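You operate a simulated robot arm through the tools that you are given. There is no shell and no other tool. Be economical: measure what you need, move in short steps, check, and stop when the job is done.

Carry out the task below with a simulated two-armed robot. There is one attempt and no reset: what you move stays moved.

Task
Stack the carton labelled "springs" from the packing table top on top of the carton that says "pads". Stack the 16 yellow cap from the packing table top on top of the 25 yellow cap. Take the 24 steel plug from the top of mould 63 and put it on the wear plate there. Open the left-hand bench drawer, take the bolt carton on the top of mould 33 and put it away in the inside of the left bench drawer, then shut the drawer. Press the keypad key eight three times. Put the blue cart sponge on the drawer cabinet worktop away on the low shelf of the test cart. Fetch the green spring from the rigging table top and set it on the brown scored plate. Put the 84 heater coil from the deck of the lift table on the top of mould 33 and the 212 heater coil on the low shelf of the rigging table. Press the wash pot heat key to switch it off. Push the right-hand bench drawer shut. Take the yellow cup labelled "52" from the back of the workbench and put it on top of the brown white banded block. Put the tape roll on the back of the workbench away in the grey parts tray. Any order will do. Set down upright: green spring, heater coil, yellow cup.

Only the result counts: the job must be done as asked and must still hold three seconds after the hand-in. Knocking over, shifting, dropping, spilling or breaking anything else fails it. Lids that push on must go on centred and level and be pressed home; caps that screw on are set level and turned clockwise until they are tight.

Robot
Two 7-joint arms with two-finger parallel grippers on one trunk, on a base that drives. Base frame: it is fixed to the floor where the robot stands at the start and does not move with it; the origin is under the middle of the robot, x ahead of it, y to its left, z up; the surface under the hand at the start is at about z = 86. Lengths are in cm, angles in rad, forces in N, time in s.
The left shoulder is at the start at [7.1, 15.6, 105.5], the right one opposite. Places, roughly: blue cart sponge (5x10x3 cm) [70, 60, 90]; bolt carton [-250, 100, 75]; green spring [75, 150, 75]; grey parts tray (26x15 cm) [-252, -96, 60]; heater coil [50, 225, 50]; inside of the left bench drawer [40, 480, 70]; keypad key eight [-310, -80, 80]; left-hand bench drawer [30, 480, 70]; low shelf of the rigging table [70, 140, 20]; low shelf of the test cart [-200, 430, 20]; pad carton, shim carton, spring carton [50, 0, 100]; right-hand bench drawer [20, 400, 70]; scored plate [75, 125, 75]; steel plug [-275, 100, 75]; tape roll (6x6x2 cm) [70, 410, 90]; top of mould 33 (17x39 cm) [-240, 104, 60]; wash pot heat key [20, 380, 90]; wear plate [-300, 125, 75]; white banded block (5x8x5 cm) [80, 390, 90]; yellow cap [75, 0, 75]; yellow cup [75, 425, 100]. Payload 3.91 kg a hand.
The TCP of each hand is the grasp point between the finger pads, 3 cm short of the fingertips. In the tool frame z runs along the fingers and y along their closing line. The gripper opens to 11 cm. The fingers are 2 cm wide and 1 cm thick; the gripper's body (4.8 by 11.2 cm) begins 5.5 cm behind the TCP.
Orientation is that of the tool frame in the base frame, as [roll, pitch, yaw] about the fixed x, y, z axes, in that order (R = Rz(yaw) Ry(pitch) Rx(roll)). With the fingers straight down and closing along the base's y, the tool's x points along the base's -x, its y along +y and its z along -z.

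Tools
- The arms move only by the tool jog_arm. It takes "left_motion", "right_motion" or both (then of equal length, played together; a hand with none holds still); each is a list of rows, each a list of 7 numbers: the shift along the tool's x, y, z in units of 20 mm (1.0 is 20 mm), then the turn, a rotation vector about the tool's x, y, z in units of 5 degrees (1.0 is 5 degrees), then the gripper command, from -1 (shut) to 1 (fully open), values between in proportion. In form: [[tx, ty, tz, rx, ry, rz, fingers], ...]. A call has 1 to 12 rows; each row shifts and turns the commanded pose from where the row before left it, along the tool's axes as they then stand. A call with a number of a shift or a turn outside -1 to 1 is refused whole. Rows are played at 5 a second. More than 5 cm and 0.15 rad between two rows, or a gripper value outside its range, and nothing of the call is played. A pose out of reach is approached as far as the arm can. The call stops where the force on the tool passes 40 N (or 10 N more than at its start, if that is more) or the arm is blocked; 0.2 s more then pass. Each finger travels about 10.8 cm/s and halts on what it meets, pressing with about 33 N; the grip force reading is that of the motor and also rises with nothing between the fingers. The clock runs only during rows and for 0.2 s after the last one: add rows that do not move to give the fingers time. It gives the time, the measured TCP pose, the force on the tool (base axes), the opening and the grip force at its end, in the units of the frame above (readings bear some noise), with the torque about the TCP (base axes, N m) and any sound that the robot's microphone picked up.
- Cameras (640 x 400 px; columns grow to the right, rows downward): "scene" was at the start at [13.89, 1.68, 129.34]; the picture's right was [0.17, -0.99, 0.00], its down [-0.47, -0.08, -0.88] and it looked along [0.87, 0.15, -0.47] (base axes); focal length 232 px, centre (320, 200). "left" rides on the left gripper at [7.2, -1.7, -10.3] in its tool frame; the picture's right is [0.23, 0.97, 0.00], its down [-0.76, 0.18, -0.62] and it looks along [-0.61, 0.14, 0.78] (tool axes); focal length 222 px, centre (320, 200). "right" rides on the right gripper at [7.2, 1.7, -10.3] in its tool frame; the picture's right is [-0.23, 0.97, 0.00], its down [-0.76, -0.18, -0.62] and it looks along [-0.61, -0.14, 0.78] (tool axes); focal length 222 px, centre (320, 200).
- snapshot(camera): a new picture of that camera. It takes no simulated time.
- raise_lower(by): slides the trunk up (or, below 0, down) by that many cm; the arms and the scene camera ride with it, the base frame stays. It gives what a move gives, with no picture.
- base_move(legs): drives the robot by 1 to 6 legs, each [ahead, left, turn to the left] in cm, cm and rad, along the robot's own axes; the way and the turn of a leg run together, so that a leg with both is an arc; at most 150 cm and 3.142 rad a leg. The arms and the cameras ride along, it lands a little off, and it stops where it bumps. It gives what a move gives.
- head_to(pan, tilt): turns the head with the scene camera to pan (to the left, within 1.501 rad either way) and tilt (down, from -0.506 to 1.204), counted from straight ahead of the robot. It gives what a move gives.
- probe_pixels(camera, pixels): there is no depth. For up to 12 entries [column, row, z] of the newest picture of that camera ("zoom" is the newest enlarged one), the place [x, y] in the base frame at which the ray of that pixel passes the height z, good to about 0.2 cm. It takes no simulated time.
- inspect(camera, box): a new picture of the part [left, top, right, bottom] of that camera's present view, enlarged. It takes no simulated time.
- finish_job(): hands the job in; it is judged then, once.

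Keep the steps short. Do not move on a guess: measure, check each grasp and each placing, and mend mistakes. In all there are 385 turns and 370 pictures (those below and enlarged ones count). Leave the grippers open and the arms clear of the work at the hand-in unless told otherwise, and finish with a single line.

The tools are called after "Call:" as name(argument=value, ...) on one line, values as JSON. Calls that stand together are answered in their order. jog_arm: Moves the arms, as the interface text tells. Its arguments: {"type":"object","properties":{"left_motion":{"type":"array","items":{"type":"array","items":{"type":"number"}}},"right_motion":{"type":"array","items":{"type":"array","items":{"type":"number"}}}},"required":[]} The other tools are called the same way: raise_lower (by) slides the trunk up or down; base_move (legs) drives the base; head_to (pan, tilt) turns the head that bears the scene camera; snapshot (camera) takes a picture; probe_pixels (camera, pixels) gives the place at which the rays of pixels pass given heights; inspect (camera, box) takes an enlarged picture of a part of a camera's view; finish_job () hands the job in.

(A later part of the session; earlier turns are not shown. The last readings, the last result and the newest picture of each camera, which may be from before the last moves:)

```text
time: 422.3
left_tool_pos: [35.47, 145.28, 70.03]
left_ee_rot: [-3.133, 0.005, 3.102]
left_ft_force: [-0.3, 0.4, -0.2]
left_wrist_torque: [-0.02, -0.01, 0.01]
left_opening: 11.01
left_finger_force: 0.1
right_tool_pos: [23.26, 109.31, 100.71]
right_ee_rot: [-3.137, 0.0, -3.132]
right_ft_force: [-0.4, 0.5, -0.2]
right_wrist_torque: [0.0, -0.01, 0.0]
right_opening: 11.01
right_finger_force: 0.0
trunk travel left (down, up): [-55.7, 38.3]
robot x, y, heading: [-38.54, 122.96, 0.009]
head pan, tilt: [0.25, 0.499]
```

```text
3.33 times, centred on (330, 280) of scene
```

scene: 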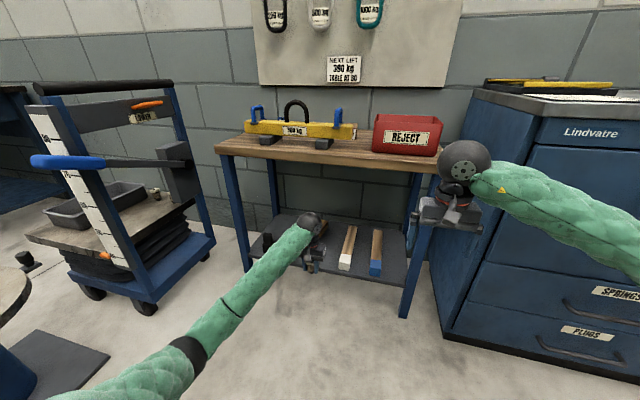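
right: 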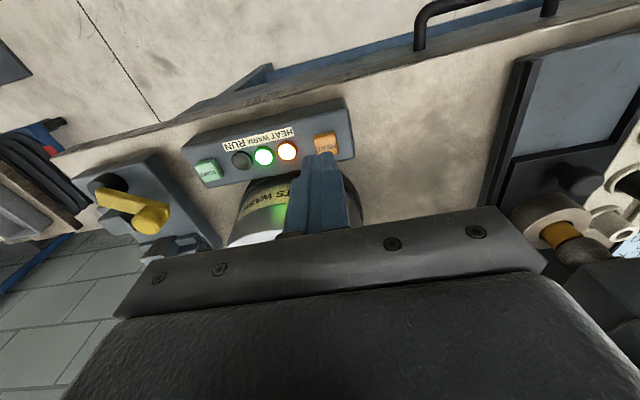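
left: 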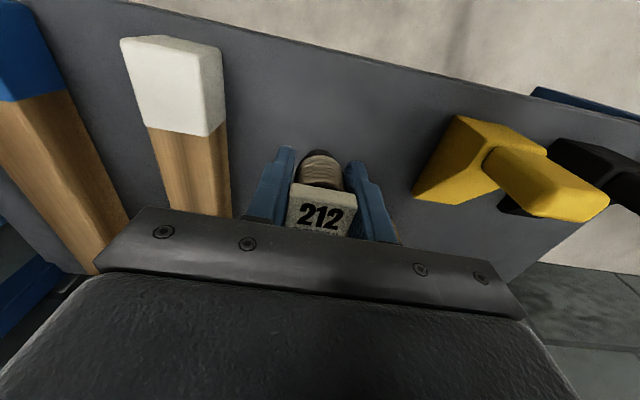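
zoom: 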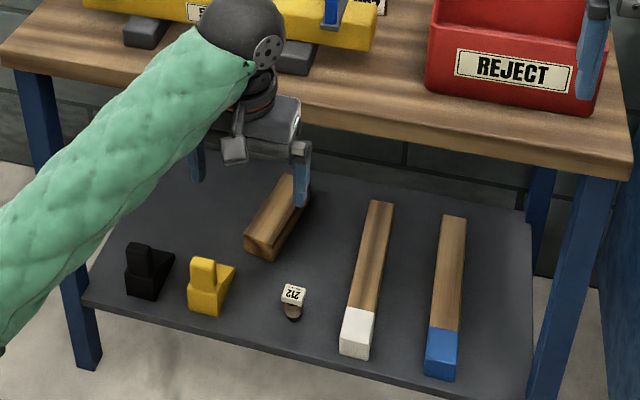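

212 stands upright on the low shelf. I go back for coil 84: raise the trunk and drive round.

Call:
raise_lower(by=30)

Call:
base_move(legs=[[-35, 0, 0], [0, 148, 0], [0, 48, 0], [0, 0, -1.575], [0, 82, 0], [8, 0, 0]])

Call:
head_to(pan=0.3, tilt=0.85)

Call:
snapshot(camera="scene")

```text
time: 425.3
left_tool_pos: [35.51, 145.23, 99.98]
left_ee_rot: [-3.134, 0.005, 3.104]
left_ft_force: [0.2, -0.2, 0.5]
left_wrist_torque: [0.02, -0.01, -0.01]
left_opening: 11.01
left_finger_force: 0.0
right_tool_pos: [23.12, 109.32, 130.78]
right_ee_rot: [-3.135, 0.002, -3.133]
right_ft_force: [0.7, 0.2, 0.0]
right_wrist_torque: [-0.02, -0.02, 0.0]
right_opening: 10.99
right_finger_force: 0.0
trunk travel left (down, up): [-85.7, 8.3]
robot x, y, heading: [-38.05, 122.61, 0.016]
head pan, tilt: [0.25, 0.499]
```

```text
time: 445.5
left_tool_pos: [28.8, 240.07, 100.19]
left_ee_rot: [-3.135, 0.005, 1.529]
left_ft_force: [0.4, -0.5, -0.1]
left_wrist_torque: [0.05, 0.01, 0.01]
left_opening: 11.04
left_finger_force: 0.0
right_tool_pos: [-7.16, 252.44, 130.92]
right_ee_rot: [-3.133, -0.001, 1.579]
right_ft_force: [0.4, -0.3, -0.5]
right_wrist_torque: [0.02, 0.02, 0.02]
right_opening: 10.99
right_finger_force: 0.0
trunk travel left (down, up): [-85.7, 8.3]
robot x, y, heading: [6.47, 314.13, -1.563]
head pan, tilt: [0.25, 0.499]
```

```text
time: 446.3
left_tool_pos: [28.81, 240.06, 100.08]
left_ee_rot: [-3.135, 0.005, 1.529]
left_ft_force: [0.2, -0.5, 0.7]
left_wrist_torque: [0.02, 0.02, 0.01]
left_opening: 11.0
left_finger_force: 0.0
right_tool_pos: [-7.19, 252.43, 130.75]
right_ee_rot: [-3.134, -0.001, 1.578]
right_ft_force: [-0.2, -0.5, -0.1]
right_wrist_torque: [0.03, -0.03, 0.02]
right_opening: 11.01
right_finger_force: 0.0
trunk travel left (down, up): [-85.7, 8.3]
robot x, y, heading: [6.68, 314.16, -1.568]
head pan, tilt: [0.3, 0.85]
```

```text
187 pictures are left
```

scene: 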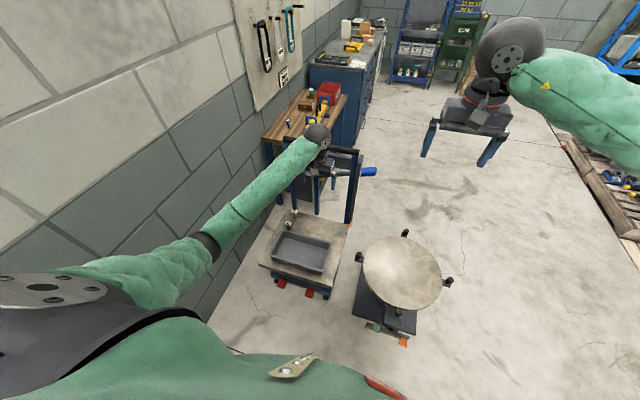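

Call:
base_move(legs=[[4, 0, 0]])

Call:
raise_lower(by=-38)

Call:
jog_arm(left_motion=[[-0.36, 0.98, 0, 0, 0, 0, 0.1], [-0.36, 0.98, 0, 0, 0, 0, 0.1], [-0.36, 0.98, 0, 0, 0, 0, 0.1], [-0.36, 0.98, 0, 0, 0, 0, 0.1], [-0.36, 0.98, 0, 0, 0, 0, 0.1], [-0.36, 0.98, 0, 0, 0, 0, 0.1], [-0.36, 0.98, 0, 0, 0, 0, 0.1], [-0.36, 0.98, 0, 0, 0, 0, 0.1], [-0.36, 0.98, 0, 0, 0, 0, 0.1], [-0.36, 0.98, 0, 0, 0, 0, 0.1], [-0.36, 0.98, 0, 0, 0, 0, 0.1], [-0.3, 0.98, 0, 0, 0, 0, 0.1]])

Call:
inspect(camera="left", box=[220, 60, 420, 185])

Call:
snapshot(camera="scene")

```text
time: 447.2
left_tool_pos: [28.76, 236.64, 100.39]
left_ee_rot: [-3.137, 0.011, 1.529]
left_ft_force: [0.0, 0.4, 0.4]
left_wrist_torque: [-0.05, 0.03, -0.02]
left_opening: 11.02
left_finger_force: 0.1
right_tool_pos: [-7.17, 249.11, 131.28]
right_ee_rot: [-3.134, 0.005, 1.577]
right_ft_force: [1.0, 0.8, 1.5]
right_wrist_torque: [-0.02, 0.02, 0.0]
right_opening: 10.98
right_finger_force: 0.0
trunk travel left (down, up): [-85.7, 8.3]
robot x, y, heading: [6.29, 310.05, -1.561]
head pan, tilt: [0.3, 0.85]
```

```text
time: 450.9
left_tool_pos: [28.91, 236.19, 62.12]
left_ee_rot: [-3.137, 0.006, 1.527]
left_ft_force: [0.1, -0.3, 0.4]
left_wrist_torque: [0.01, 0.02, -0.04]
left_opening: 10.99
left_finger_force: 0.1
right_tool_pos: [-7.19, 248.57, 92.81]
right_ee_rot: [-3.134, 0.0, 1.575]
right_ft_force: [0.1, 0.2, -0.5]
right_wrist_torque: [0.03, 0.04, -0.01]
right_opening: 11.02
right_finger_force: 0.1
trunk travel left (down, up): [-47.7, 46.3]
robot x, y, heading: [6.28, 310.23, -1.569]
head pan, tilt: [0.3, 0.85]
```

```text
time: 453.5
left_tool_pos: [51.9, 226.82, 61.98]
left_ee_rot: [-3.134, 0.006, 1.529]
left_ft_force: [0.4, -0.9, -0.1]
left_wrist_torque: [-0.04, 0.0, 0.05]
left_opening: 6.03
left_finger_force: 0.1
right_tool_pos: [-7.13, 248.53, 92.86]
right_ee_rot: [-3.133, 0.001, 1.576]
right_ft_force: [0.0, -0.7, 0.3]
right_wrist_torque: [-0.03, -0.04, -0.02]
right_opening: 10.98
right_finger_force: 0.1
trunk travel left (down, up): [-47.7, 46.3]
robot x, y, heading: [6.48, 310.18, -1.564]
head pan, tilt: [0.3, 0.85]
```

```text
3.20 times, centred on (320, 122) of left
```

zoom: 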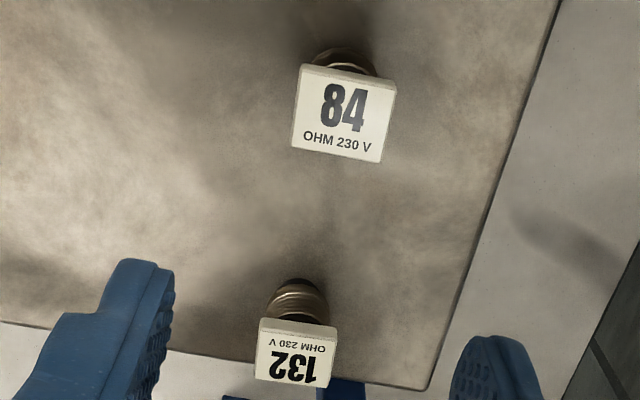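

```text
185 pictures are left
```

scene: 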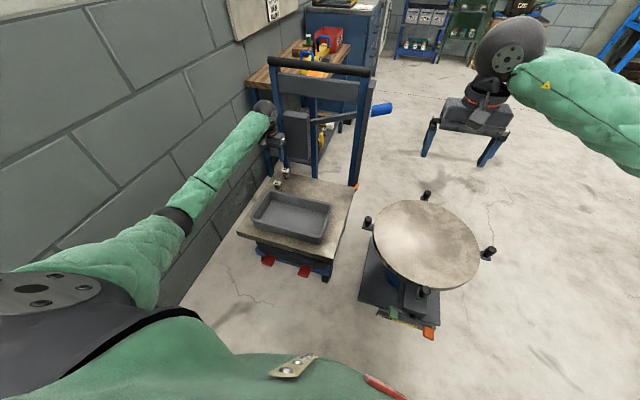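

Call:
probe_pixels(camera="zoom", pixels=[[344, 114, 45], [300, 66, 45], [397, 82, 45], [380, 162, 45], [291, 148, 45]])

```text
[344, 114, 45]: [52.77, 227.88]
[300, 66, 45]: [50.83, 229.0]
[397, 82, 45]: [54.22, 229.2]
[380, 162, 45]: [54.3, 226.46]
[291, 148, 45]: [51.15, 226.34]
```

Call:
jog_arm(left_motion=[[0.5, 0.4, 1, 0, 0, -0.48, 0.1], [0, 0, 1, 0, 0, 0, 0.1], [0, 0, 1, 0, 0, 0, 0.1], [0, 0, 1, 0, 0, 0, 0.1], [0, 0, 1, 0, 0, 0, 0.1], [0, 0, 1, 0, 0, 0, 0.1], [0, 0, 1, 0, 0, 0, 0.1], [0, 0, 1, 0, 0, 0, 0.1], [0, 0, 1, 0, 0, 0, 0.1], [0, 0, 0.25, 0, 0, 0, 0.1], [0, 0, 0, 0, 0, 0, -1], [0, 0, 0, 0, 0, 0, -1]])

Call:
jog_arm(left_motion=[[0, 0, 0, 0, 0, 0, -1], [0, 0, -1, 0, 0, 0, -1], [0, 0, -1, 0, 0, 0, -1], [0, 0, -1, 0, 0, 0, -1], [0, 0, -1, 0, 0, 0, -1], [0, 0, -1, 0, 0, 0, -1], [0, 0, -1, 0, 0, 0, -1], [0, 0, -1, 0, 0, 0, -1], [0, 0, -1, 0, 0, 0, -1]])

Call:
snapshot(camera="left")

```text
time: 456.1
left_tool_pos: [52.73, 227.45, 43.39]
left_ee_rot: [-3.135, 0.005, 1.57]
left_ft_force: [0.7, 0.7, 0.5]
left_wrist_torque: [0.02, 0.0, 0.03]
left_opening: 3.36
left_finger_force: 33.4
right_tool_pos: [-7.21, 248.59, 92.83]
right_ee_rot: [-3.135, 0.002, 1.575]
right_ft_force: [0.0, 0.0, 0.0]
right_wrist_torque: [0.0, 0.02, -0.01]
right_opening: 10.98
right_finger_force: 0.0
trunk travel left (down, up): [-47.7, 46.3]
robot x, y, heading: [5.97, 309.84, -1.567]
head pan, tilt: [0.3, 0.85]
```

```text
time: 458.1
left_tool_pos: [52.69, 227.5, 59.61]
left_ee_rot: [-3.136, 0.005, 1.569]
left_ft_force: [-0.1, -0.6, -1.7]
left_wrist_torque: [-0.01, 0.05, 0.02]
left_opening: 3.36
left_finger_force: 33.1
right_tool_pos: [-7.23, 248.66, 92.89]
right_ee_rot: [-3.135, -0.001, 1.575]
right_ft_force: [0.3, -0.5, 0.3]
right_wrist_torque: [0.01, 0.01, 0.0]
right_opening: 11.01
right_finger_force: 0.0
trunk travel left (down, up): [-47.7, 46.3]
robot x, y, heading: [6.08, 309.99, -1.564]
head pan, tilt: [0.3, 0.85]
```

```text
184 pictures are left
```

left: 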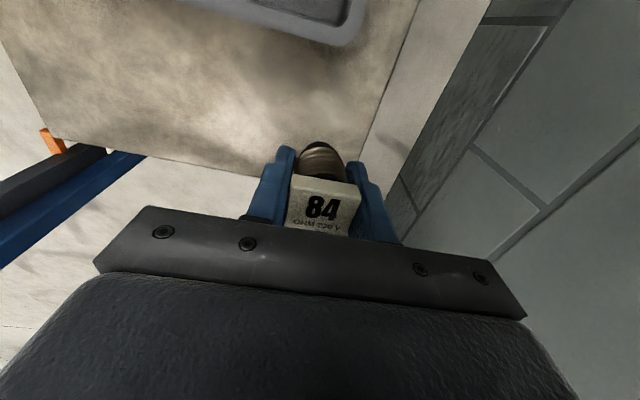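

Coil 84 held. I raise the trunk, bring the arm in, and drive towards the moulds, facing -x.

Call:
raise_lower(by=35)

Call:
jog_arm(left_motion=[[0.4, -1, 0, 0, 0, 0, -1], [0.4, -1, 0, 0, 0, 0, -1], [0.4, -1, 0, 0, 0, 0, -1], [0.4, -1, 0, 0, 0, 0, -1], [0.4, -1, 0, 0, 0, 0, -1], [0.4, -1, 0, 0, 0, 0, -1], [0.4, -1, 0, 0, 0, 0, -1], [0.4, -1, 0, 0, 0, 0, -1]])

Call:
base_move(legs=[[0, -105, 0], [150, 0, 0], [50, 0, 0], [0, 0, -1.575]])

Call:
head_to(pan=0.0, tilt=0.45)

Call:
snapshot(camera="scene")

```text
time: 461.5
left_tool_pos: [52.69, 227.49, 94.65]
left_ee_rot: [-3.134, 0.004, 1.57]
left_ft_force: [0.3, -0.3, -2.2]
left_wrist_torque: [-0.02, -0.04, 0.01]
left_opening: 3.33
left_finger_force: 32.9
right_tool_pos: [-7.25, 248.42, 127.86]
right_ee_rot: [-3.136, 0.0, 1.577]
right_ft_force: [-0.1, -0.7, 0.6]
right_wrist_torque: [0.0, -0.03, -0.05]
right_opening: 10.99
right_finger_force: 0.1
trunk travel left (down, up): [-82.7, 11.3]
robot x, y, heading: [5.87, 309.94, -1.563]
head pan, tilt: [0.3, 0.85]
```

```text
time: 463.3
left_tool_pos: [36.8, 234.01, 94.67]
left_ee_rot: [-3.137, 0.006, 1.572]
left_ft_force: [0.3, 0.0, -1.6]
left_wrist_torque: [0.0, 0.0, -0.02]
left_opening: 3.38
left_finger_force: 33.6
right_tool_pos: [-7.19, 248.52, 127.81]
right_ee_rot: [-3.137, 0.0, 1.577]
right_ft_force: [0.1, -0.1, 0.2]
right_wrist_torque: [-0.03, -0.03, 0.0]
right_opening: 11.02
right_finger_force: 0.1
trunk travel left (down, up): [-82.7, 11.3]
robot x, y, heading: [6.51, 309.9, -1.561]
head pan, tilt: [0.3, 0.85]
```

```text
time: 471.6
left_tool_pos: [-85.64, 193.9, 95.28]
left_ee_rot: [3.141, 0.011, 1.382]
left_ft_force: [0.7, 0.3, -0.8]
left_wrist_torque: [0.02, 0.02, 0.01]
left_opening: 3.37
left_finger_force: 32.7
right_tool_pos: [-125.74, 216.69, 128.33]
right_ee_rot: [3.14, 0.015, 1.399]
right_ft_force: [0.0, -0.1, -0.3]
right_wrist_torque: [0.03, 0.02, 0.01]
right_opening: 10.97
right_finger_force: 0.1
trunk travel left (down, up): [-82.7, 11.3]
robot x, y, heading: [-100.59, 273.27, -1.749]
head pan, tilt: [0.3, 0.85]
stopped in leg 2: the robot was blocked; the commanded pose is now the measured one
```

```text
time: 472.5
left_tool_pos: [-85.66, 193.78, 95.29]
left_ee_rot: [3.141, 0.011, 1.383]
left_ft_force: [-0.4, -0.1, -1.2]
left_wrist_torque: [-0.03, 0.02, -0.02]
left_opening: 3.38
left_finger_force: 33.1
right_tool_pos: [-125.7, 216.57, 128.33]
right_ee_rot: [3.139, 0.013, 1.4]
right_ft_force: [-0.1, -0.2, 1.0]
right_wrist_torque: [-0.01, -0.01, -0.02]
right_opening: 11.03
right_finger_force: 0.0
trunk travel left (down, up): [-82.7, 11.3]
robot x, y, heading: [-100.26, 273.39, -1.748]
head pan, tilt: [0.0, 0.45]
```

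```text
183 pictures are left
```

scene: 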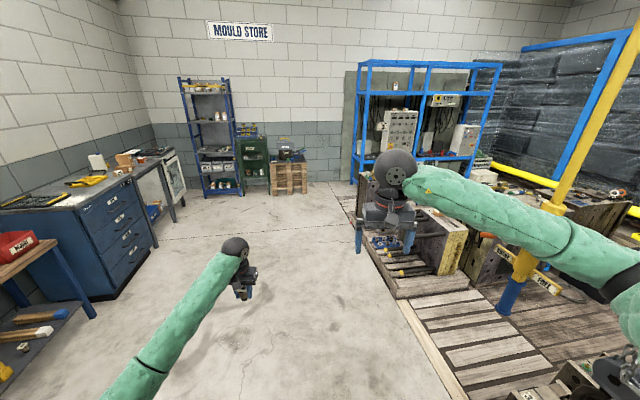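

The right elbow seems to have met something on the right. I look there.

Call:
head_to(pan=-1.2, tilt=0.3)

Call:
snapshot(camera="scene")

```text
time: 473.9
left_tool_pos: [-85.63, 193.77, 95.26]
left_ee_rot: [-3.141, 0.013, 1.381]
left_ft_force: [-1.0, 0.3, -1.4]
left_wrist_torque: [0.0, -0.02, 0.06]
left_opening: 3.38
left_finger_force: 33.3
right_tool_pos: [-125.81, 216.56, 128.26]
right_ee_rot: [3.14, 0.015, 1.397]
right_ft_force: [0.0, -0.7, -0.5]
right_wrist_torque: [-0.01, 0.02, -0.01]
right_opening: 11.02
right_finger_force: 0.0
trunk travel left (down, up): [-82.7, 11.3]
robot x, y, heading: [-100.62, 273.49, -1.752]
head pan, tilt: [-1.201, 0.3]
```

```text
182 pictures are left
```

scene: 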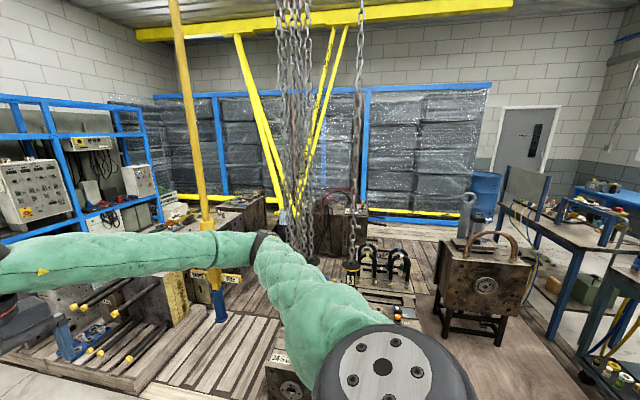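

The right elbow touches the hanging chains. I move away to the left, then straighten and continue along x≈-55.

Call:
base_move(legs=[[0, 45, 0], [0, 0, 0.178], [140, 0, 0], [28, 0, 0]])

Call:
snapshot(camera="scene")

```text
time: 480.1
left_tool_pos: [-26.9, 153.01, 95.32]
left_ee_rot: [3.135, 0.009, 1.588]
left_ft_force: [-0.1, 0.2, -0.9]
left_wrist_torque: [-0.04, 0.02, 0.01]
left_opening: 3.34
left_finger_force: 32.8
right_tool_pos: [-70.97, 166.69, 128.38]
right_ee_rot: [3.133, 0.013, 1.605]
right_ft_force: [1.0, -0.1, 0.8]
right_wrist_torque: [-0.06, 0.0, 0.0]
right_opening: 11.01
right_finger_force: 0.1
trunk travel left (down, up): [-82.7, 11.3]
robot x, y, heading: [-57.24, 227.64, -1.546]
head pan, tilt: [-1.201, 0.3]
stopped in leg 3: the robot was blocked; the commanded pose is now the measured one
```

```text
181 pictures are left
```

scene: 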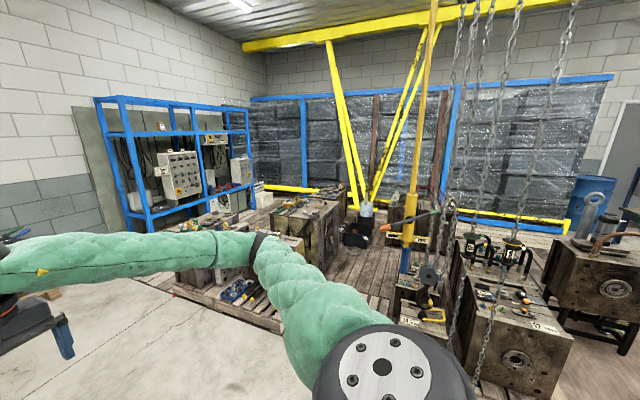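

Now the base touches the round stand's foot. I shift 16 cm right (x≈-73, the lane used before) and go on.

Call:
base_move(legs=[[0, -16, 0], [120, 0, 0]])

Call:
head_to(pan=1.4, tilt=0.6)

Call:
snapshot(camera="scene")

```text
time: 487.2
left_tool_pos: [-42.04, 30.97, 94.9]
left_ee_rot: [3.135, 0.003, 1.573]
left_ft_force: [-0.6, -0.3, -2.2]
left_wrist_torque: [-0.03, 0.01, -0.01]
left_opening: 3.35
left_finger_force: 32.7
right_tool_pos: [-85.89, 45.26, 127.73]
right_ee_rot: [3.132, 0.006, 1.588]
right_ft_force: [0.6, -0.5, -0.1]
right_wrist_torque: [-0.02, 0.03, -0.01]
right_opening: 11.02
right_finger_force: 0.0
trunk travel left (down, up): [-82.7, 11.3]
robot x, y, heading: [-71.21, 106.57, -1.561]
head pan, tilt: [-1.201, 0.3]
```

```text
time: 489.5
left_tool_pos: [-42.02, 30.92, 94.89]
left_ee_rot: [3.134, 0.004, 1.574]
left_ft_force: [0.1, 0.7, -1.4]
left_wrist_torque: [-0.01, 0.03, 0.03]
left_opening: 3.37
left_finger_force: 33.6
right_tool_pos: [-85.91, 45.35, 127.94]
right_ee_rot: [3.13, 0.006, 1.591]
right_ft_force: [-0.1, 0.8, -0.4]
right_wrist_torque: [-0.02, 0.04, -0.03]
right_opening: 10.98
right_finger_force: 0.1
trunk travel left (down, up): [-82.7, 11.3]
robot x, y, heading: [-71.25, 107.14, -1.554]
head pan, tilt: [1.4, 0.6]
```

```text
180 pictures are left
```

scene: 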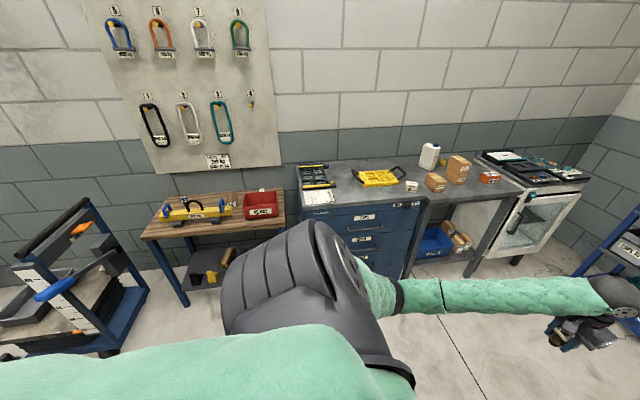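

Call:
base_move(legs=[[0, 0, -1.585], [20, 0, 0]])

Call:
head_to(pan=0.0, tilt=0.5)

Call:
snapshot(camera="scene")

```text
time: 494.9
left_tool_pos: [-166.2, 76.02, 94.85]
left_ee_rot: [3.136, 0.004, 0.019]
left_ft_force: [-0.6, -0.6, -2.0]
left_wrist_torque: [0.0, -0.03, 0.03]
left_opening: 3.36
left_finger_force: 33.0
right_tool_pos: [-152.49, 120.02, 127.72]
right_ee_rot: [3.132, 0.006, 0.036]
right_ft_force: [0.5, -0.3, -0.5]
right_wrist_torque: [0.01, 0.01, 0.03]
right_opening: 11.0
right_finger_force: 0.1
trunk travel left (down, up): [-82.7, 11.3]
robot x, y, heading: [-90.9, 106.29, -3.114]
head pan, tilt: [1.4, 0.6]
```

```text
time: 496.4
left_tool_pos: [-166.3, 76.03, 94.96]
left_ee_rot: [3.134, 0.004, 0.019]
left_ft_force: [0.2, 0.9, -1.0]
left_wrist_torque: [0.03, -0.04, -0.02]
left_opening: 3.35
left_finger_force: 32.7
right_tool_pos: [-152.49, 120.14, 127.8]
right_ee_rot: [3.131, 0.008, 0.035]
right_ft_force: [0.5, 0.4, -0.5]
right_wrist_torque: [0.03, 0.01, -0.02]
right_opening: 10.99
right_finger_force: 0.0
trunk travel left (down, up): [-82.7, 11.3]
robot x, y, heading: [-90.6, 106.25, -3.109]
head pan, tilt: [0.0, 0.499]
```

```text
179 pictures are left
```

scene: 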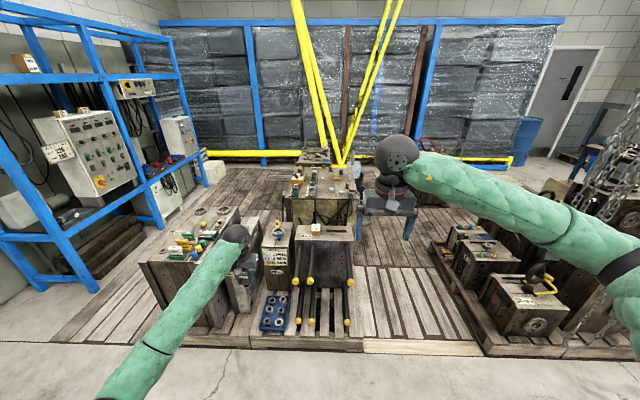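

Call:
inspect(camera="scene", box=[130, 150, 370, 350])

Call:
probe_pixels(camera="scene", pixels=[[300, 348, 10], [240, 345, 10], [325, 230, 60], [300, 235, 60], [275, 255, 60], [310, 180, 60]])

```text
2.00 times, centred on (250, 250) of scene
```

zoom: 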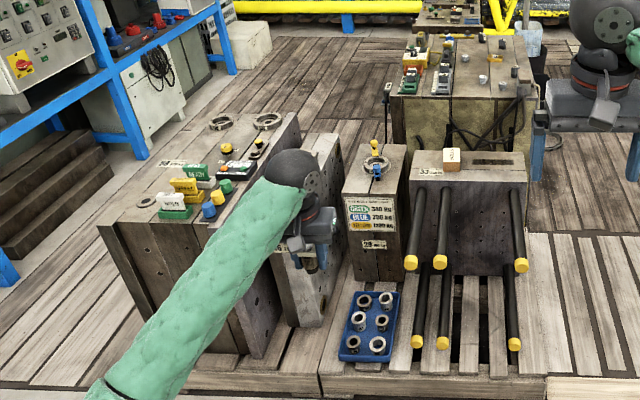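

```text
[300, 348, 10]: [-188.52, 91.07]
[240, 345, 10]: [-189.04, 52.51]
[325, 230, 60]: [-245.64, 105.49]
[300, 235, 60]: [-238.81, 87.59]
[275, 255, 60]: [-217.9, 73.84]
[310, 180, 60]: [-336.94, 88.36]
```

I can see mould 33 (with the carton on it) and mould 63 behind it. I drive 60 cm closer and look from there.

Call:
base_move(legs=[[55, 0, -0.03]])

Call:
head_to(pan=0.0, tilt=0.65)

Call:
snapshot(camera="scene")

```text
time: 499.6
left_tool_pos: [-222.92, 77.91, 94.96]
left_ee_rot: [3.136, 0.004, -0.016]
left_ft_force: [-0.1, 0.2, -1.1]
left_wrist_torque: [0.01, 0.0, 0.0]
left_opening: 3.36
left_finger_force: 32.9
right_tool_pos: [-207.68, 121.44, 127.69]
right_ee_rot: [3.132, 0.006, 0.001]
right_ft_force: [-0.3, -0.4, 0.0]
right_wrist_torque: [-0.01, 0.04, 0.0]
right_opening: 10.99
right_finger_force: 0.0
trunk travel left (down, up): [-82.7, 11.3]
robot x, y, heading: [-146.77, 105.99, 3.136]
head pan, tilt: [0.0, 0.499]
```

```text
time: 500.3
left_tool_pos: [-223.02, 77.89, 94.82]
left_ee_rot: [3.135, 0.004, -0.016]
left_ft_force: [0.9, -0.1, -1.4]
left_wrist_torque: [0.02, -0.04, 0.0]
left_opening: 3.38
left_finger_force: 32.7
right_tool_pos: [-207.66, 121.58, 127.81]
right_ee_rot: [3.13, 0.008, 0.002]
right_ft_force: [-0.5, 0.0, 0.0]
right_wrist_torque: [0.03, -0.01, -0.01]
right_opening: 11.0
right_finger_force: 0.2
trunk travel left (down, up): [-82.7, 11.3]
robot x, y, heading: [-146.26, 105.6, 3.135]
head pan, tilt: [0.0, 0.649]
```

```text
177 pictures are left
```

scene: 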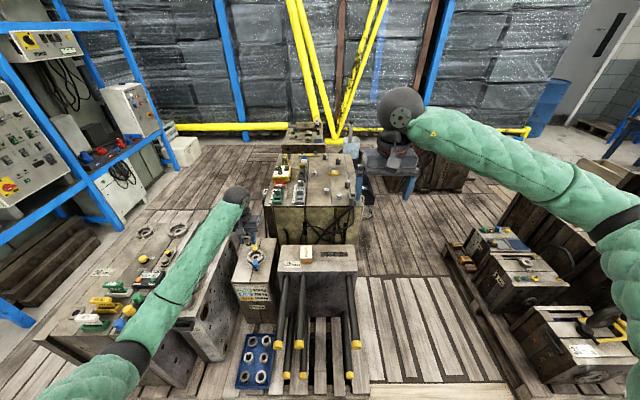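

Call:
inspect(camera="scene", box=[220, 140, 380, 300])

Call:
inspect(camera="scene", box=[250, 145, 370, 215])

Call:
snapshot(camera="left")

Call:
snapshot(camera="right")

```text
2.50 times, centred on (300, 220) of scene
```

zoom: 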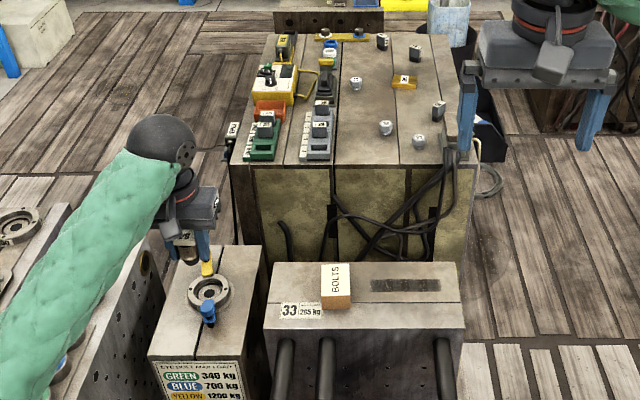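

```text
5.33 times, centred on (310, 180) of scene
```

zoom: 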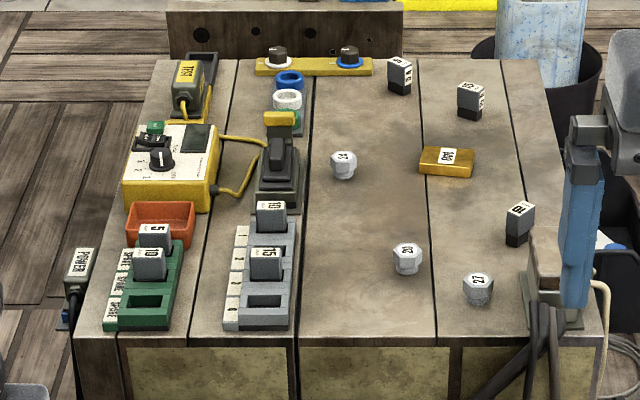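

```text
174 pictures are left
```

left: 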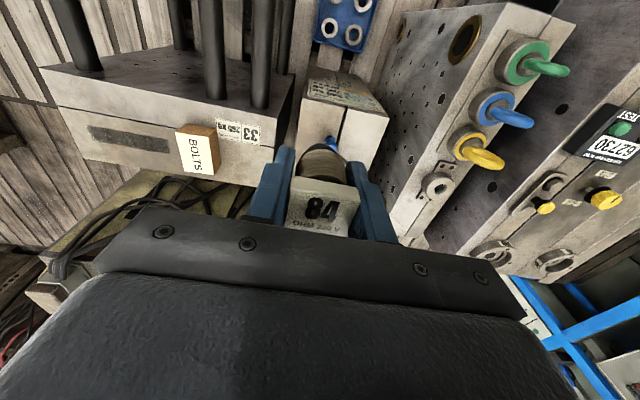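

```text
173 pictures are left
```

right: 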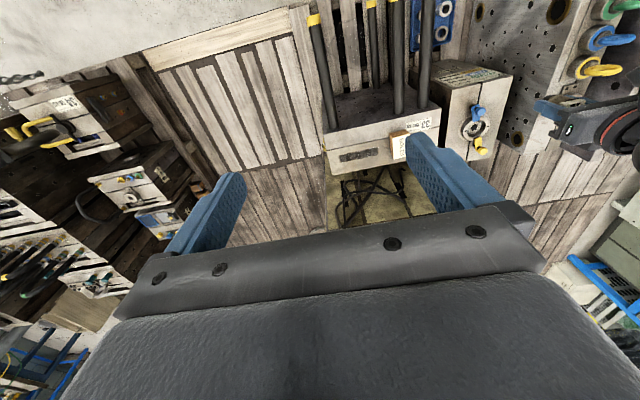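

Call:
probe_pixels(camera="scene", pixels=[[306, 252, 65], [306, 252, 60], [306, 252, 55], [326, 191, 70], [326, 191, 65], [335, 173, 70], [335, 173, 65]])

Call:
probe_pixels(camera="left", pixels=[[195, 152, 65], [195, 152, 60], [195, 152, 55]])

Call:
probe_pixels(camera="right", pixels=[[400, 144, 65], [400, 144, 60], [400, 144, 55]])

```text
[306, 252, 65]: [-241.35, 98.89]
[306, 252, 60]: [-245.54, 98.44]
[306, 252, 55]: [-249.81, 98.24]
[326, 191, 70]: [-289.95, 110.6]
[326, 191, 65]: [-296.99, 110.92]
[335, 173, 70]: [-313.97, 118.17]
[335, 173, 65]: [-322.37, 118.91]
```

```text
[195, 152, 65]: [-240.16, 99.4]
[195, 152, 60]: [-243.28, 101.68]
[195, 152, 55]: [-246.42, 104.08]
```

```text
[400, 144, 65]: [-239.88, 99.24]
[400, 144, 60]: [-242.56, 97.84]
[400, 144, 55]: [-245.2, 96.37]
```

Call:
probe_pixels(camera="left", pixels=[[42, 68, 60], [42, 68, 57], [274, 148, 60], [274, 148, 57], [245, 186, 58]])

Call:
probe_pixels(camera="scene", pixels=[[358, 272, 60], [358, 272, 57], [278, 272, 60], [278, 272, 57], [282, 246, 58], [357, 246, 58]])

Call:
probe_pixels(camera="right", pixels=[[325, 148, 60], [325, 148, 57], [436, 110, 60], [436, 110, 57]])

```text
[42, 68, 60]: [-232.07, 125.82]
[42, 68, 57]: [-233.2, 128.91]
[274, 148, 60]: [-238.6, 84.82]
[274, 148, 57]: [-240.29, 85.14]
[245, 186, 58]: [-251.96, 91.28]
```

```text
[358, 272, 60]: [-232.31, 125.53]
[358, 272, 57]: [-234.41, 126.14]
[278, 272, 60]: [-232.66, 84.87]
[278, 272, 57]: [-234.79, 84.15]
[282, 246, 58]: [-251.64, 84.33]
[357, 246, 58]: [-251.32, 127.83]
```

```text
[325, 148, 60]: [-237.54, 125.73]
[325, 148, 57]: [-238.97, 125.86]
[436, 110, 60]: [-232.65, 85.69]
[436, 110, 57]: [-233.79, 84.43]
```

Mould 33's top is z≈60, x -232..-249.5, y 85–125.5. I'll set coil 84 at (-237, 113). I shift the base 32 cm to the right so the left hand has it on its side, and bring the coil over.

Call:
base_move(legs=[[0, -32, 0]])

Call:
jog_arm(left_motion=[[-1, -0.2, 1, 0, 0, 0, -1], [-1, -0.2, 1, 0, 0, 0, -1], [-1, -0.2, 1, 0, 0, 0, -1], [-1, -0.2, 1, 0, 0, 0, -1], [-1, -0.2, 1, 0, 0, 0, -1], [-1, -0.2, 1, 0, 0, 0, -1], [-1, -0.2, 1, 0, 0, 0, -1], [0, 0, 1, 0, 0, 0, -1], [0, 0, 1, 0, 0, 0, -1], [0, 0, 1, 0, 0, 0, -1]])

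Call:
snapshot(camera="scene")

Call:
snapshot(camera="left")

```text
time: 502.4
left_tool_pos: [-222.92, 109.89, 94.82]
left_ee_rot: [3.133, 0.005, -0.016]
left_ft_force: [0.2, -0.9, -1.3]
left_wrist_torque: [0.0, 0.04, -0.02]
left_opening: 3.36
left_finger_force: 32.7
right_tool_pos: [-207.48, 153.47, 127.82]
right_ee_rot: [3.131, 0.006, -0.002]
right_ft_force: [-0.7, -0.2, -0.3]
right_wrist_torque: [-0.01, 0.01, -0.02]
right_opening: 10.98
right_finger_force: 0.1
trunk travel left (down, up): [-82.7, 11.3]
robot x, y, heading: [-146.08, 137.71, 3.139]
head pan, tilt: [0.0, 0.649]
```

```text
time: 504.6
left_tool_pos: [-236.75, 112.88, 74.84]
left_ee_rot: [3.133, 0.004, -0.015]
left_ft_force: [0.3, 0.5, -1.4]
left_wrist_torque: [-0.04, 0.02, -0.05]
left_opening: 3.35
left_finger_force: 32.4
right_tool_pos: [-207.39, 153.43, 127.87]
right_ee_rot: [3.132, 0.008, 0.0]
right_ft_force: [-0.2, 0.3, 0.2]
right_wrist_torque: [-0.04, 0.0, 0.02]
right_opening: 11.01
right_finger_force: 0.1
trunk travel left (down, up): [-82.7, 11.3]
robot x, y, heading: [-146.61, 138.1, 3.135]
head pan, tilt: [0.0, 0.649]
```

```text
172 pictures are left
```

scene: 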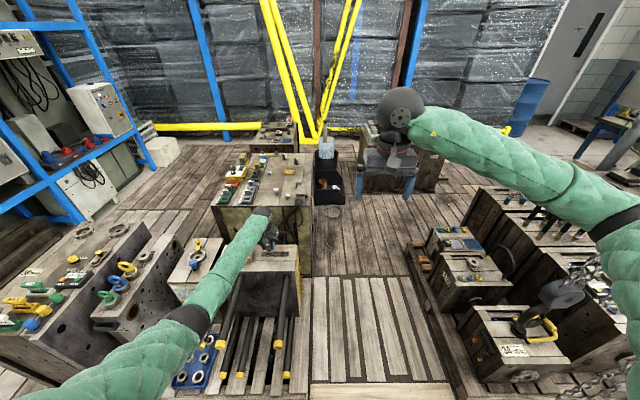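

```text
171 pictures are left
```

left: 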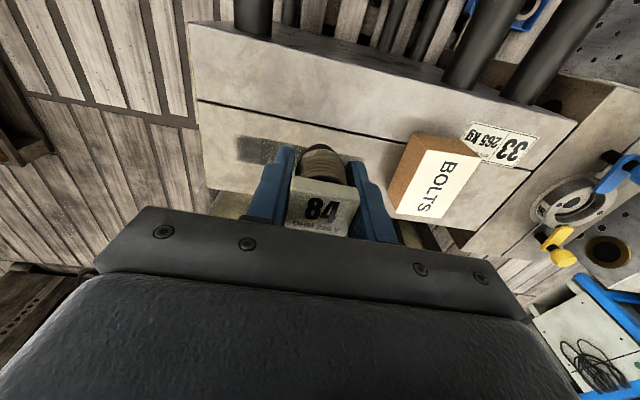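

Call:
jog_arm(left_motion=[[0, 0, 1, 0, 0, 0, -1], [0, 0, 1, 0, 0, 0, -1], [0, 0, 1, 0, 0, 0, -1], [0, 0, 1, 0, 0, 0, -1], [0, 0, 1, 0, 0, 0, -1], [0, 0, 0.3, 0, 0, 0, -1], [0, 0, 0, 0, 0, 0, -1]])

Call:
inspect(camera="scene", box=[200, 190, 320, 290])

Call:
snapshot(camera="left")

```text
time: 506.2
left_tool_pos: [-237.02, 112.79, 64.54]
left_ee_rot: [3.134, 0.005, -0.017]
left_ft_force: [-2.5, -0.9, 10.6]
left_wrist_torque: [0.07, 0.04, 0.01]
left_opening: 3.38
left_finger_force: 32.9
right_tool_pos: [-207.42, 153.63, 127.81]
right_ee_rot: [3.131, 0.007, 0.0]
right_ft_force: [-0.2, 0.7, 0.3]
right_wrist_torque: [-0.01, 0.0, -0.03]
right_opening: 11.0
right_finger_force: 0.1
trunk travel left (down, up): [-82.7, 11.3]
robot x, y, heading: [-146.04, 137.49, 3.135]
head pan, tilt: [0.0, 0.649]
```

```text
4.00 times, centred on (260, 240) of scene
```

zoom: 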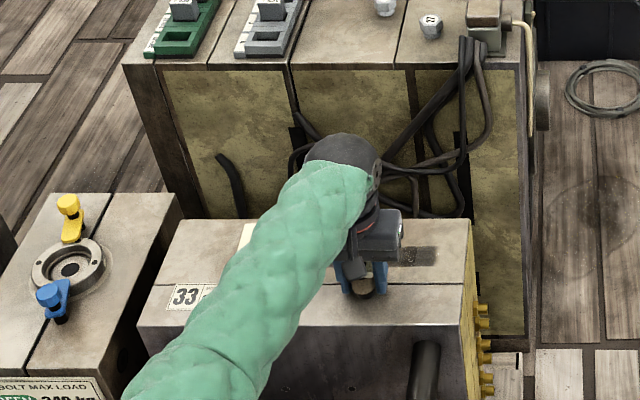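

```text
169 pictures are left
```

left: 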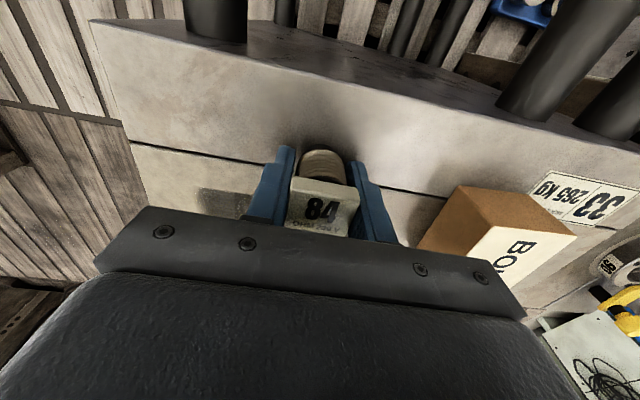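

Contact already (10.6 N). I release and rise.

Call:
jog_arm(left_motion=[[0, 0, -0.05, 0, 0, 0, -1], [0, 0, 0, 0, 0, 0, -0.25], [0, 0, 0, 0, 0, 0, 0], [0, 0, 0, 0, 0, 0, 0], [0, 0, -0.6, 0, 0, 0, 0], [0, 0, -1, 0, 0, 0, 0], [0, 0, -1, 0, 0, 0, 0], [0, 0, -1, 0, 0, 0, 0], [0, 0, -1, 0, 0, 0, 0], [0, 0, -1, 0, 0, 0, 0], [0, 0, -1, 0, 0, 0, 0], [0, 0, -1, 0, 0, 0, 0]])

Call:
snapshot(camera="left")

```text
time: 508.9
left_tool_pos: [-236.84, 112.96, 79.65]
left_ee_rot: [3.132, 0.002, -0.015]
left_ft_force: [0.3, 0.2, 0.4]
left_wrist_torque: [0.01, 0.0, 0.03]
left_opening: 5.51
left_finger_force: 0.0
right_tool_pos: [-207.48, 153.58, 127.72]
right_ee_rot: [3.132, 0.008, -0.001]
right_ft_force: [0.1, 0.0, 0.2]
right_wrist_torque: [0.0, -0.01, 0.03]
right_opening: 10.99
right_finger_force: 0.1
trunk travel left (down, up): [-82.7, 11.3]
robot x, y, heading: [-146.18, 137.36, 3.131]
head pan, tilt: [0.0, 0.649]
```

```text
168 pictures are left
```

left: 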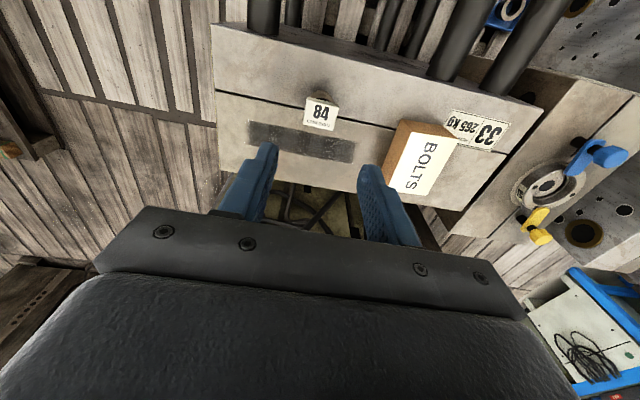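

Coil 84 stands on mould 33. Now the plugs on mould 63: I read their labels.

Call:
inspect(camera="scene", box=[210, 145, 330, 215])

Call:
inspect(camera="scene", box=[255, 150, 315, 200])

```text
5.33 times, centred on (270, 180) of scene
```

zoom: 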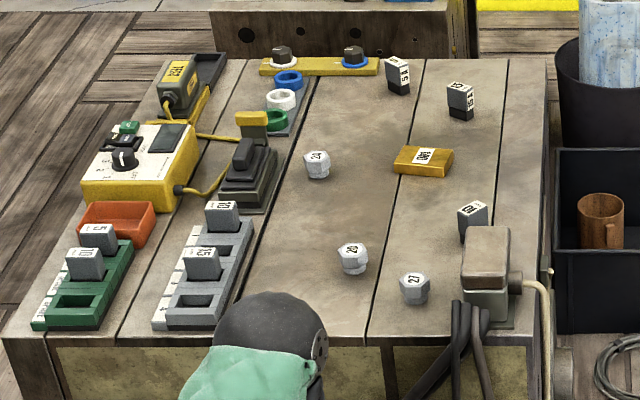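

```text
8.00 times, centred on (285, 175) of scene
```

zoom: 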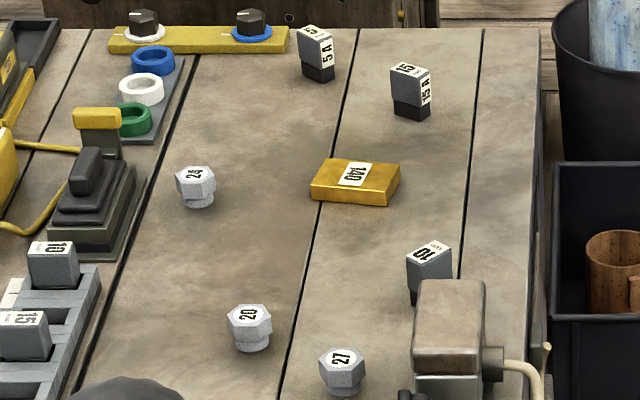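

The 24 plug and the gold wear plate (140) are too far from here. I look at the left side for a way round to mould 63.

Call:
jog_arm(left_motion=[[1, 0, -1, 0, 0, 0, 1], [1, 0, -1, 0, 0, 0, 1], [1, 0, -1, 0, 0, 0, 1], [1, 0, -1, 0, 0, 0, 1], [1, 0, -1, 0, 0, 0, 1], [1, 0, -1, 0, 0, 0, 1], [1, 0, -1, 0, 0, 0, 1], [1, 0, -1, 0, 0, 0, 1], [0, 0, -1, 0, 0, 0, 1], [0, 0, -1, 0, 0, 0, 1], [0, 0, -1, 0, 0, 0, 1], [0, 0, -1, 0, 0, 0, 1]])

Call:
base_move(legs=[[-35, 0, 0], [0, 120, 0]])

Call:
head_to(pan=0.0, tilt=0.45)

Call:
snapshot(camera="scene")

```text
time: 511.4
left_tool_pos: [-220.57, 112.63, 103.48]
left_ee_rot: [3.133, 0.002, -0.015]
left_ft_force: [-0.1, 0.8, -0.7]
left_wrist_torque: [0.0, -0.03, -0.01]
left_opening: 11.01
left_finger_force: 0.1
right_tool_pos: [-207.47, 153.42, 127.86]
right_ee_rot: [3.131, 0.007, 0.0]
right_ft_force: [-0.8, -0.2, -0.3]
right_wrist_torque: [0.0, -0.04, 0.0]
right_opening: 11.0
right_finger_force: 0.1
trunk travel left (down, up): [-82.7, 11.3]
robot x, y, heading: [-146.45, 137.66, 3.141]
head pan, tilt: [0.0, 0.649]
```

```text
time: 519.4
left_tool_pos: [-184.75, -9.36, 103.37]
left_ee_rot: [3.133, 0.004, 0.005]
left_ft_force: [0.2, 0.3, 0.7]
left_wrist_torque: [-0.01, -0.01, 0.02]
left_opening: 10.99
left_finger_force: 0.0
right_tool_pos: [-172.41, 31.77, 127.73]
right_ee_rot: [3.131, 0.007, 0.021]
right_ft_force: [0.6, 0.3, 0.5]
right_wrist_torque: [0.06, 0.03, -0.01]
right_opening: 11.0
right_finger_force: 0.0
trunk travel left (down, up): [-82.7, 11.3]
robot x, y, heading: [-111.11, 17.29, -3.127]
head pan, tilt: [0.0, 0.649]
```

```text
time: 520.1
left_tool_pos: [-184.65, -9.32, 103.46]
left_ee_rot: [3.134, 0.005, 0.005]
left_ft_force: [0.2, -0.1, -0.1]
left_wrist_torque: [0.02, 0.01, -0.04]
left_opening: 10.98
left_finger_force: 0.0
right_tool_pos: [-172.46, 31.83, 127.79]
right_ee_rot: [3.13, 0.008, 0.02]
right_ft_force: [0.1, 0.1, -0.2]
right_wrist_torque: [0.01, 0.01, 0.01]
right_opening: 11.01
right_finger_force: 0.0
trunk travel left (down, up): [-82.7, 11.3]
robot x, y, heading: [-110.87, 17.07, -3.129]
head pan, tilt: [0.0, 0.45]
```

```text
165 pictures are left
```

scene: 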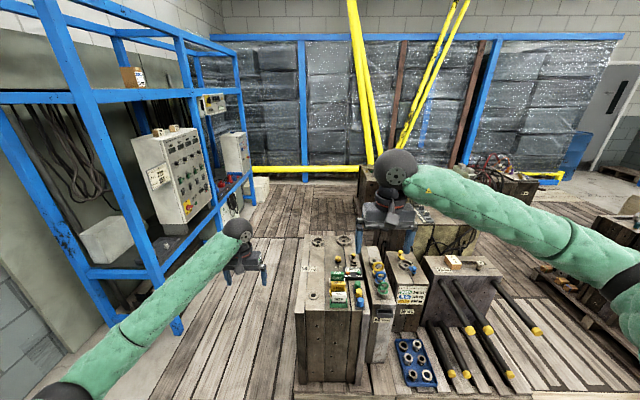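

Call:
inspect(camera="scene", box=[80, 100, 310, 340])

Call:
probe_pixels(camera="scene", pixels=[[178, 332, 0], [252, 205, 0], [296, 380, 0], [296, 380, 10], [205, 384, 0], [300, 258, 70], [310, 180, 0]])

```text
1.67 times, centred on (195, 220) of scene
```

zoom: 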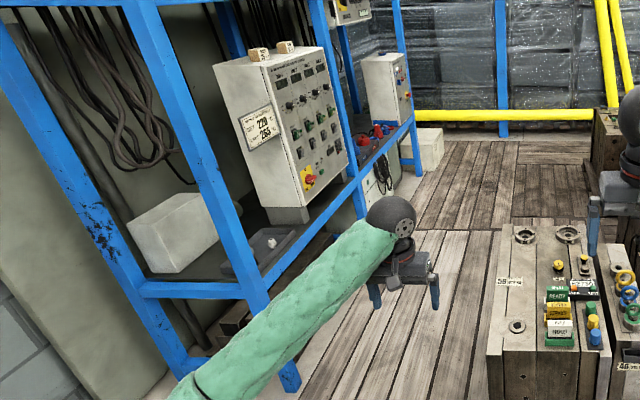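

```text
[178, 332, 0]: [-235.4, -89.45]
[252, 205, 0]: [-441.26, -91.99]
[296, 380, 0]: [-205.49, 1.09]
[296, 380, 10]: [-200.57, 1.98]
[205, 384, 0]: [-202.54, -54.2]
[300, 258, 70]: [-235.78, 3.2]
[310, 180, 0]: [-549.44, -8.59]
```

The rack front is at y≈-90 and the moulds' left edge at y≈2. I'll go down that passage facing +y (hands over the moulds at z>100), moving sideways to x≈-315 behind the front moulds.

Call:
base_move(legs=[[0, 60, 0], [0, 0, -1.585], [0, 80, 0]])

Call:
head_to(pan=0.6, tilt=0.6)

Call:
snapshot(camera="scene")

```text
time: 531.2
left_tool_pos: [-216.4, 29.11, 103.52]
left_ee_rot: [3.133, 0.003, -1.561]
left_ft_force: [-0.6, -0.7, -0.5]
left_wrist_torque: [0.0, 0.0, 0.0]
left_opening: 11.01
left_finger_force: 0.1
right_tool_pos: [-175.29, 16.95, 127.74]
right_ee_rot: [3.13, 0.005, -1.545]
right_ft_force: [0.0, 0.1, 0.7]
right_wrist_torque: [0.02, 0.03, -0.01]
right_opening: 10.99
right_finger_force: 0.1
trunk travel left (down, up): [-82.7, 11.3]
robot x, y, heading: [-189.69, -44.66, 1.59]
head pan, tilt: [0.0, 0.45]
```

```text
time: 532.2
left_tool_pos: [-216.5, 29.2, 103.49]
left_ee_rot: [3.132, 0.004, -1.562]
left_ft_force: [0.9, 0.7, -1.2]
left_wrist_torque: [0.05, 0.0, -0.02]
left_opening: 10.99
left_finger_force: 0.0
right_tool_pos: [-175.3, 17.02, 127.83]
right_ee_rot: [3.132, 0.006, -1.544]
right_ft_force: [0.4, -0.4, -0.1]
right_wrist_torque: [0.01, -0.01, -0.01]
right_opening: 11.02
right_finger_force: 0.1
trunk travel left (down, up): [-82.7, 11.3]
robot x, y, heading: [-189.78, -44.61, 1.59]
head pan, tilt: [0.6, 0.6]
```

```text
163 pictures are left
```

scene: 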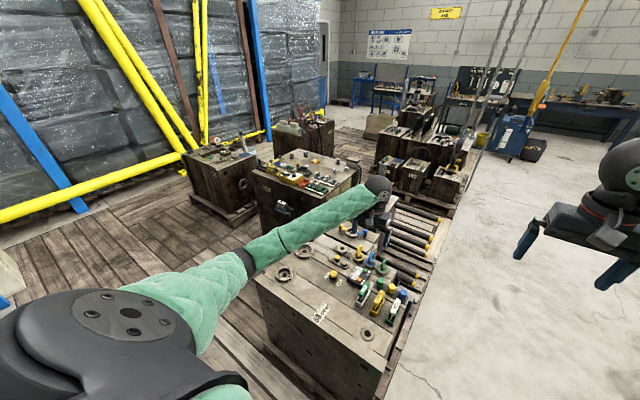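

The deck is drivable so far. I continue left to x≈-313.

Call:
base_move(legs=[[0, 123, 0]])

Call:
head_to(pan=0.0, tilt=0.6)

Call:
snapshot(camera="scene")

```text
time: 538.5
left_tool_pos: [-340.19, 27.23, 103.41]
left_ee_rot: [3.134, 0.005, -1.565]
left_ft_force: [0.4, 0.1, -1.0]
left_wrist_torque: [-0.01, -0.04, 0.01]
left_opening: 11.01
left_finger_force: 0.0
right_tool_pos: [-299.06, 14.78, 127.65]
right_ee_rot: [3.131, 0.007, -1.549]
right_ft_force: [0.0, -0.8, -0.3]
right_wrist_torque: [-0.01, 0.0, 0.0]
right_opening: 10.98
right_finger_force: 0.1
trunk travel left (down, up): [-82.7, 11.3]
robot x, y, heading: [-313.81, -46.57, 1.584]
head pan, tilt: [0.6, 0.6]
```

```text
time: 539.5
left_tool_pos: [-340.14, 27.25, 103.55]
left_ee_rot: [3.132, 0.004, -1.565]
left_ft_force: [1.3, -1.3, 0.2]
left_wrist_torque: [-0.01, -0.01, 0.02]
left_opening: 11.0
left_finger_force: 0.0
right_tool_pos: [-299.12, 14.88, 127.85]
right_ee_rot: [3.131, 0.008, -1.55]
right_ft_force: [0.3, -0.2, -0.4]
right_wrist_torque: [-0.01, 0.02, 0.0]
right_opening: 10.99
right_finger_force: 0.0
trunk travel left (down, up): [-82.7, 11.3]
robot x, y, heading: [-313.68, -46.42, 1.582]
head pan, tilt: [0.0, 0.6]
```

```text
162 pictures are left
```

scene: 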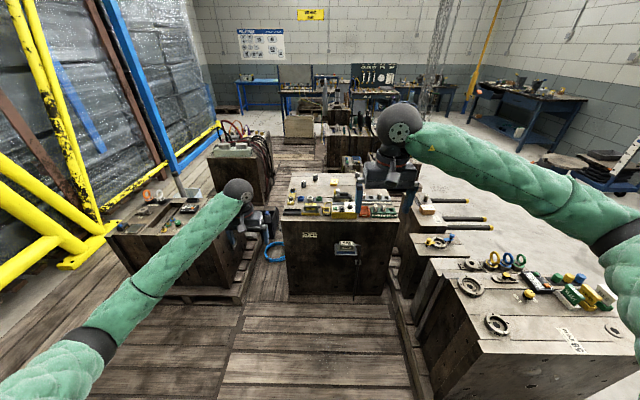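

Call:
inspect(camera="scene", box=[260, 160, 410, 250])

Call:
probe_pixels(camera="scene", pixels=[[330, 295, 0], [335, 222, 60], [280, 218, 60], [400, 218, 60], [305, 170, 60], [240, 298, 0], [415, 330, 0], [420, 300, 0], [250, 220, 60]])

```text
4.27 times, centred on (335, 205) of scene
```

zoom: 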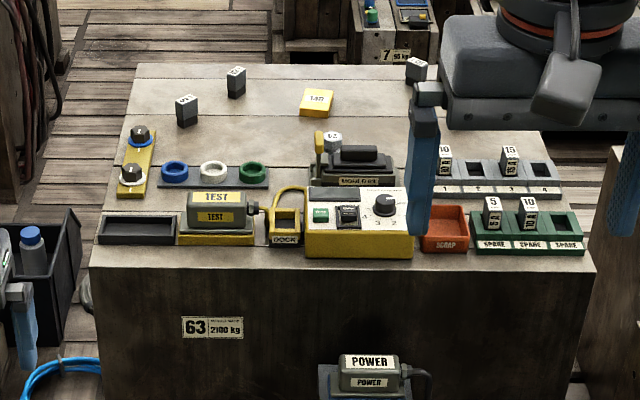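

```text
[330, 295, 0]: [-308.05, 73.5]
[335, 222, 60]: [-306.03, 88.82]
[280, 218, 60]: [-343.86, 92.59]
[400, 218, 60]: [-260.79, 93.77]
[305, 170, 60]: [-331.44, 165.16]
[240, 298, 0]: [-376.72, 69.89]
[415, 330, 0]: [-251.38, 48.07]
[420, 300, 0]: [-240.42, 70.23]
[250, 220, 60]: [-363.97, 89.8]
```

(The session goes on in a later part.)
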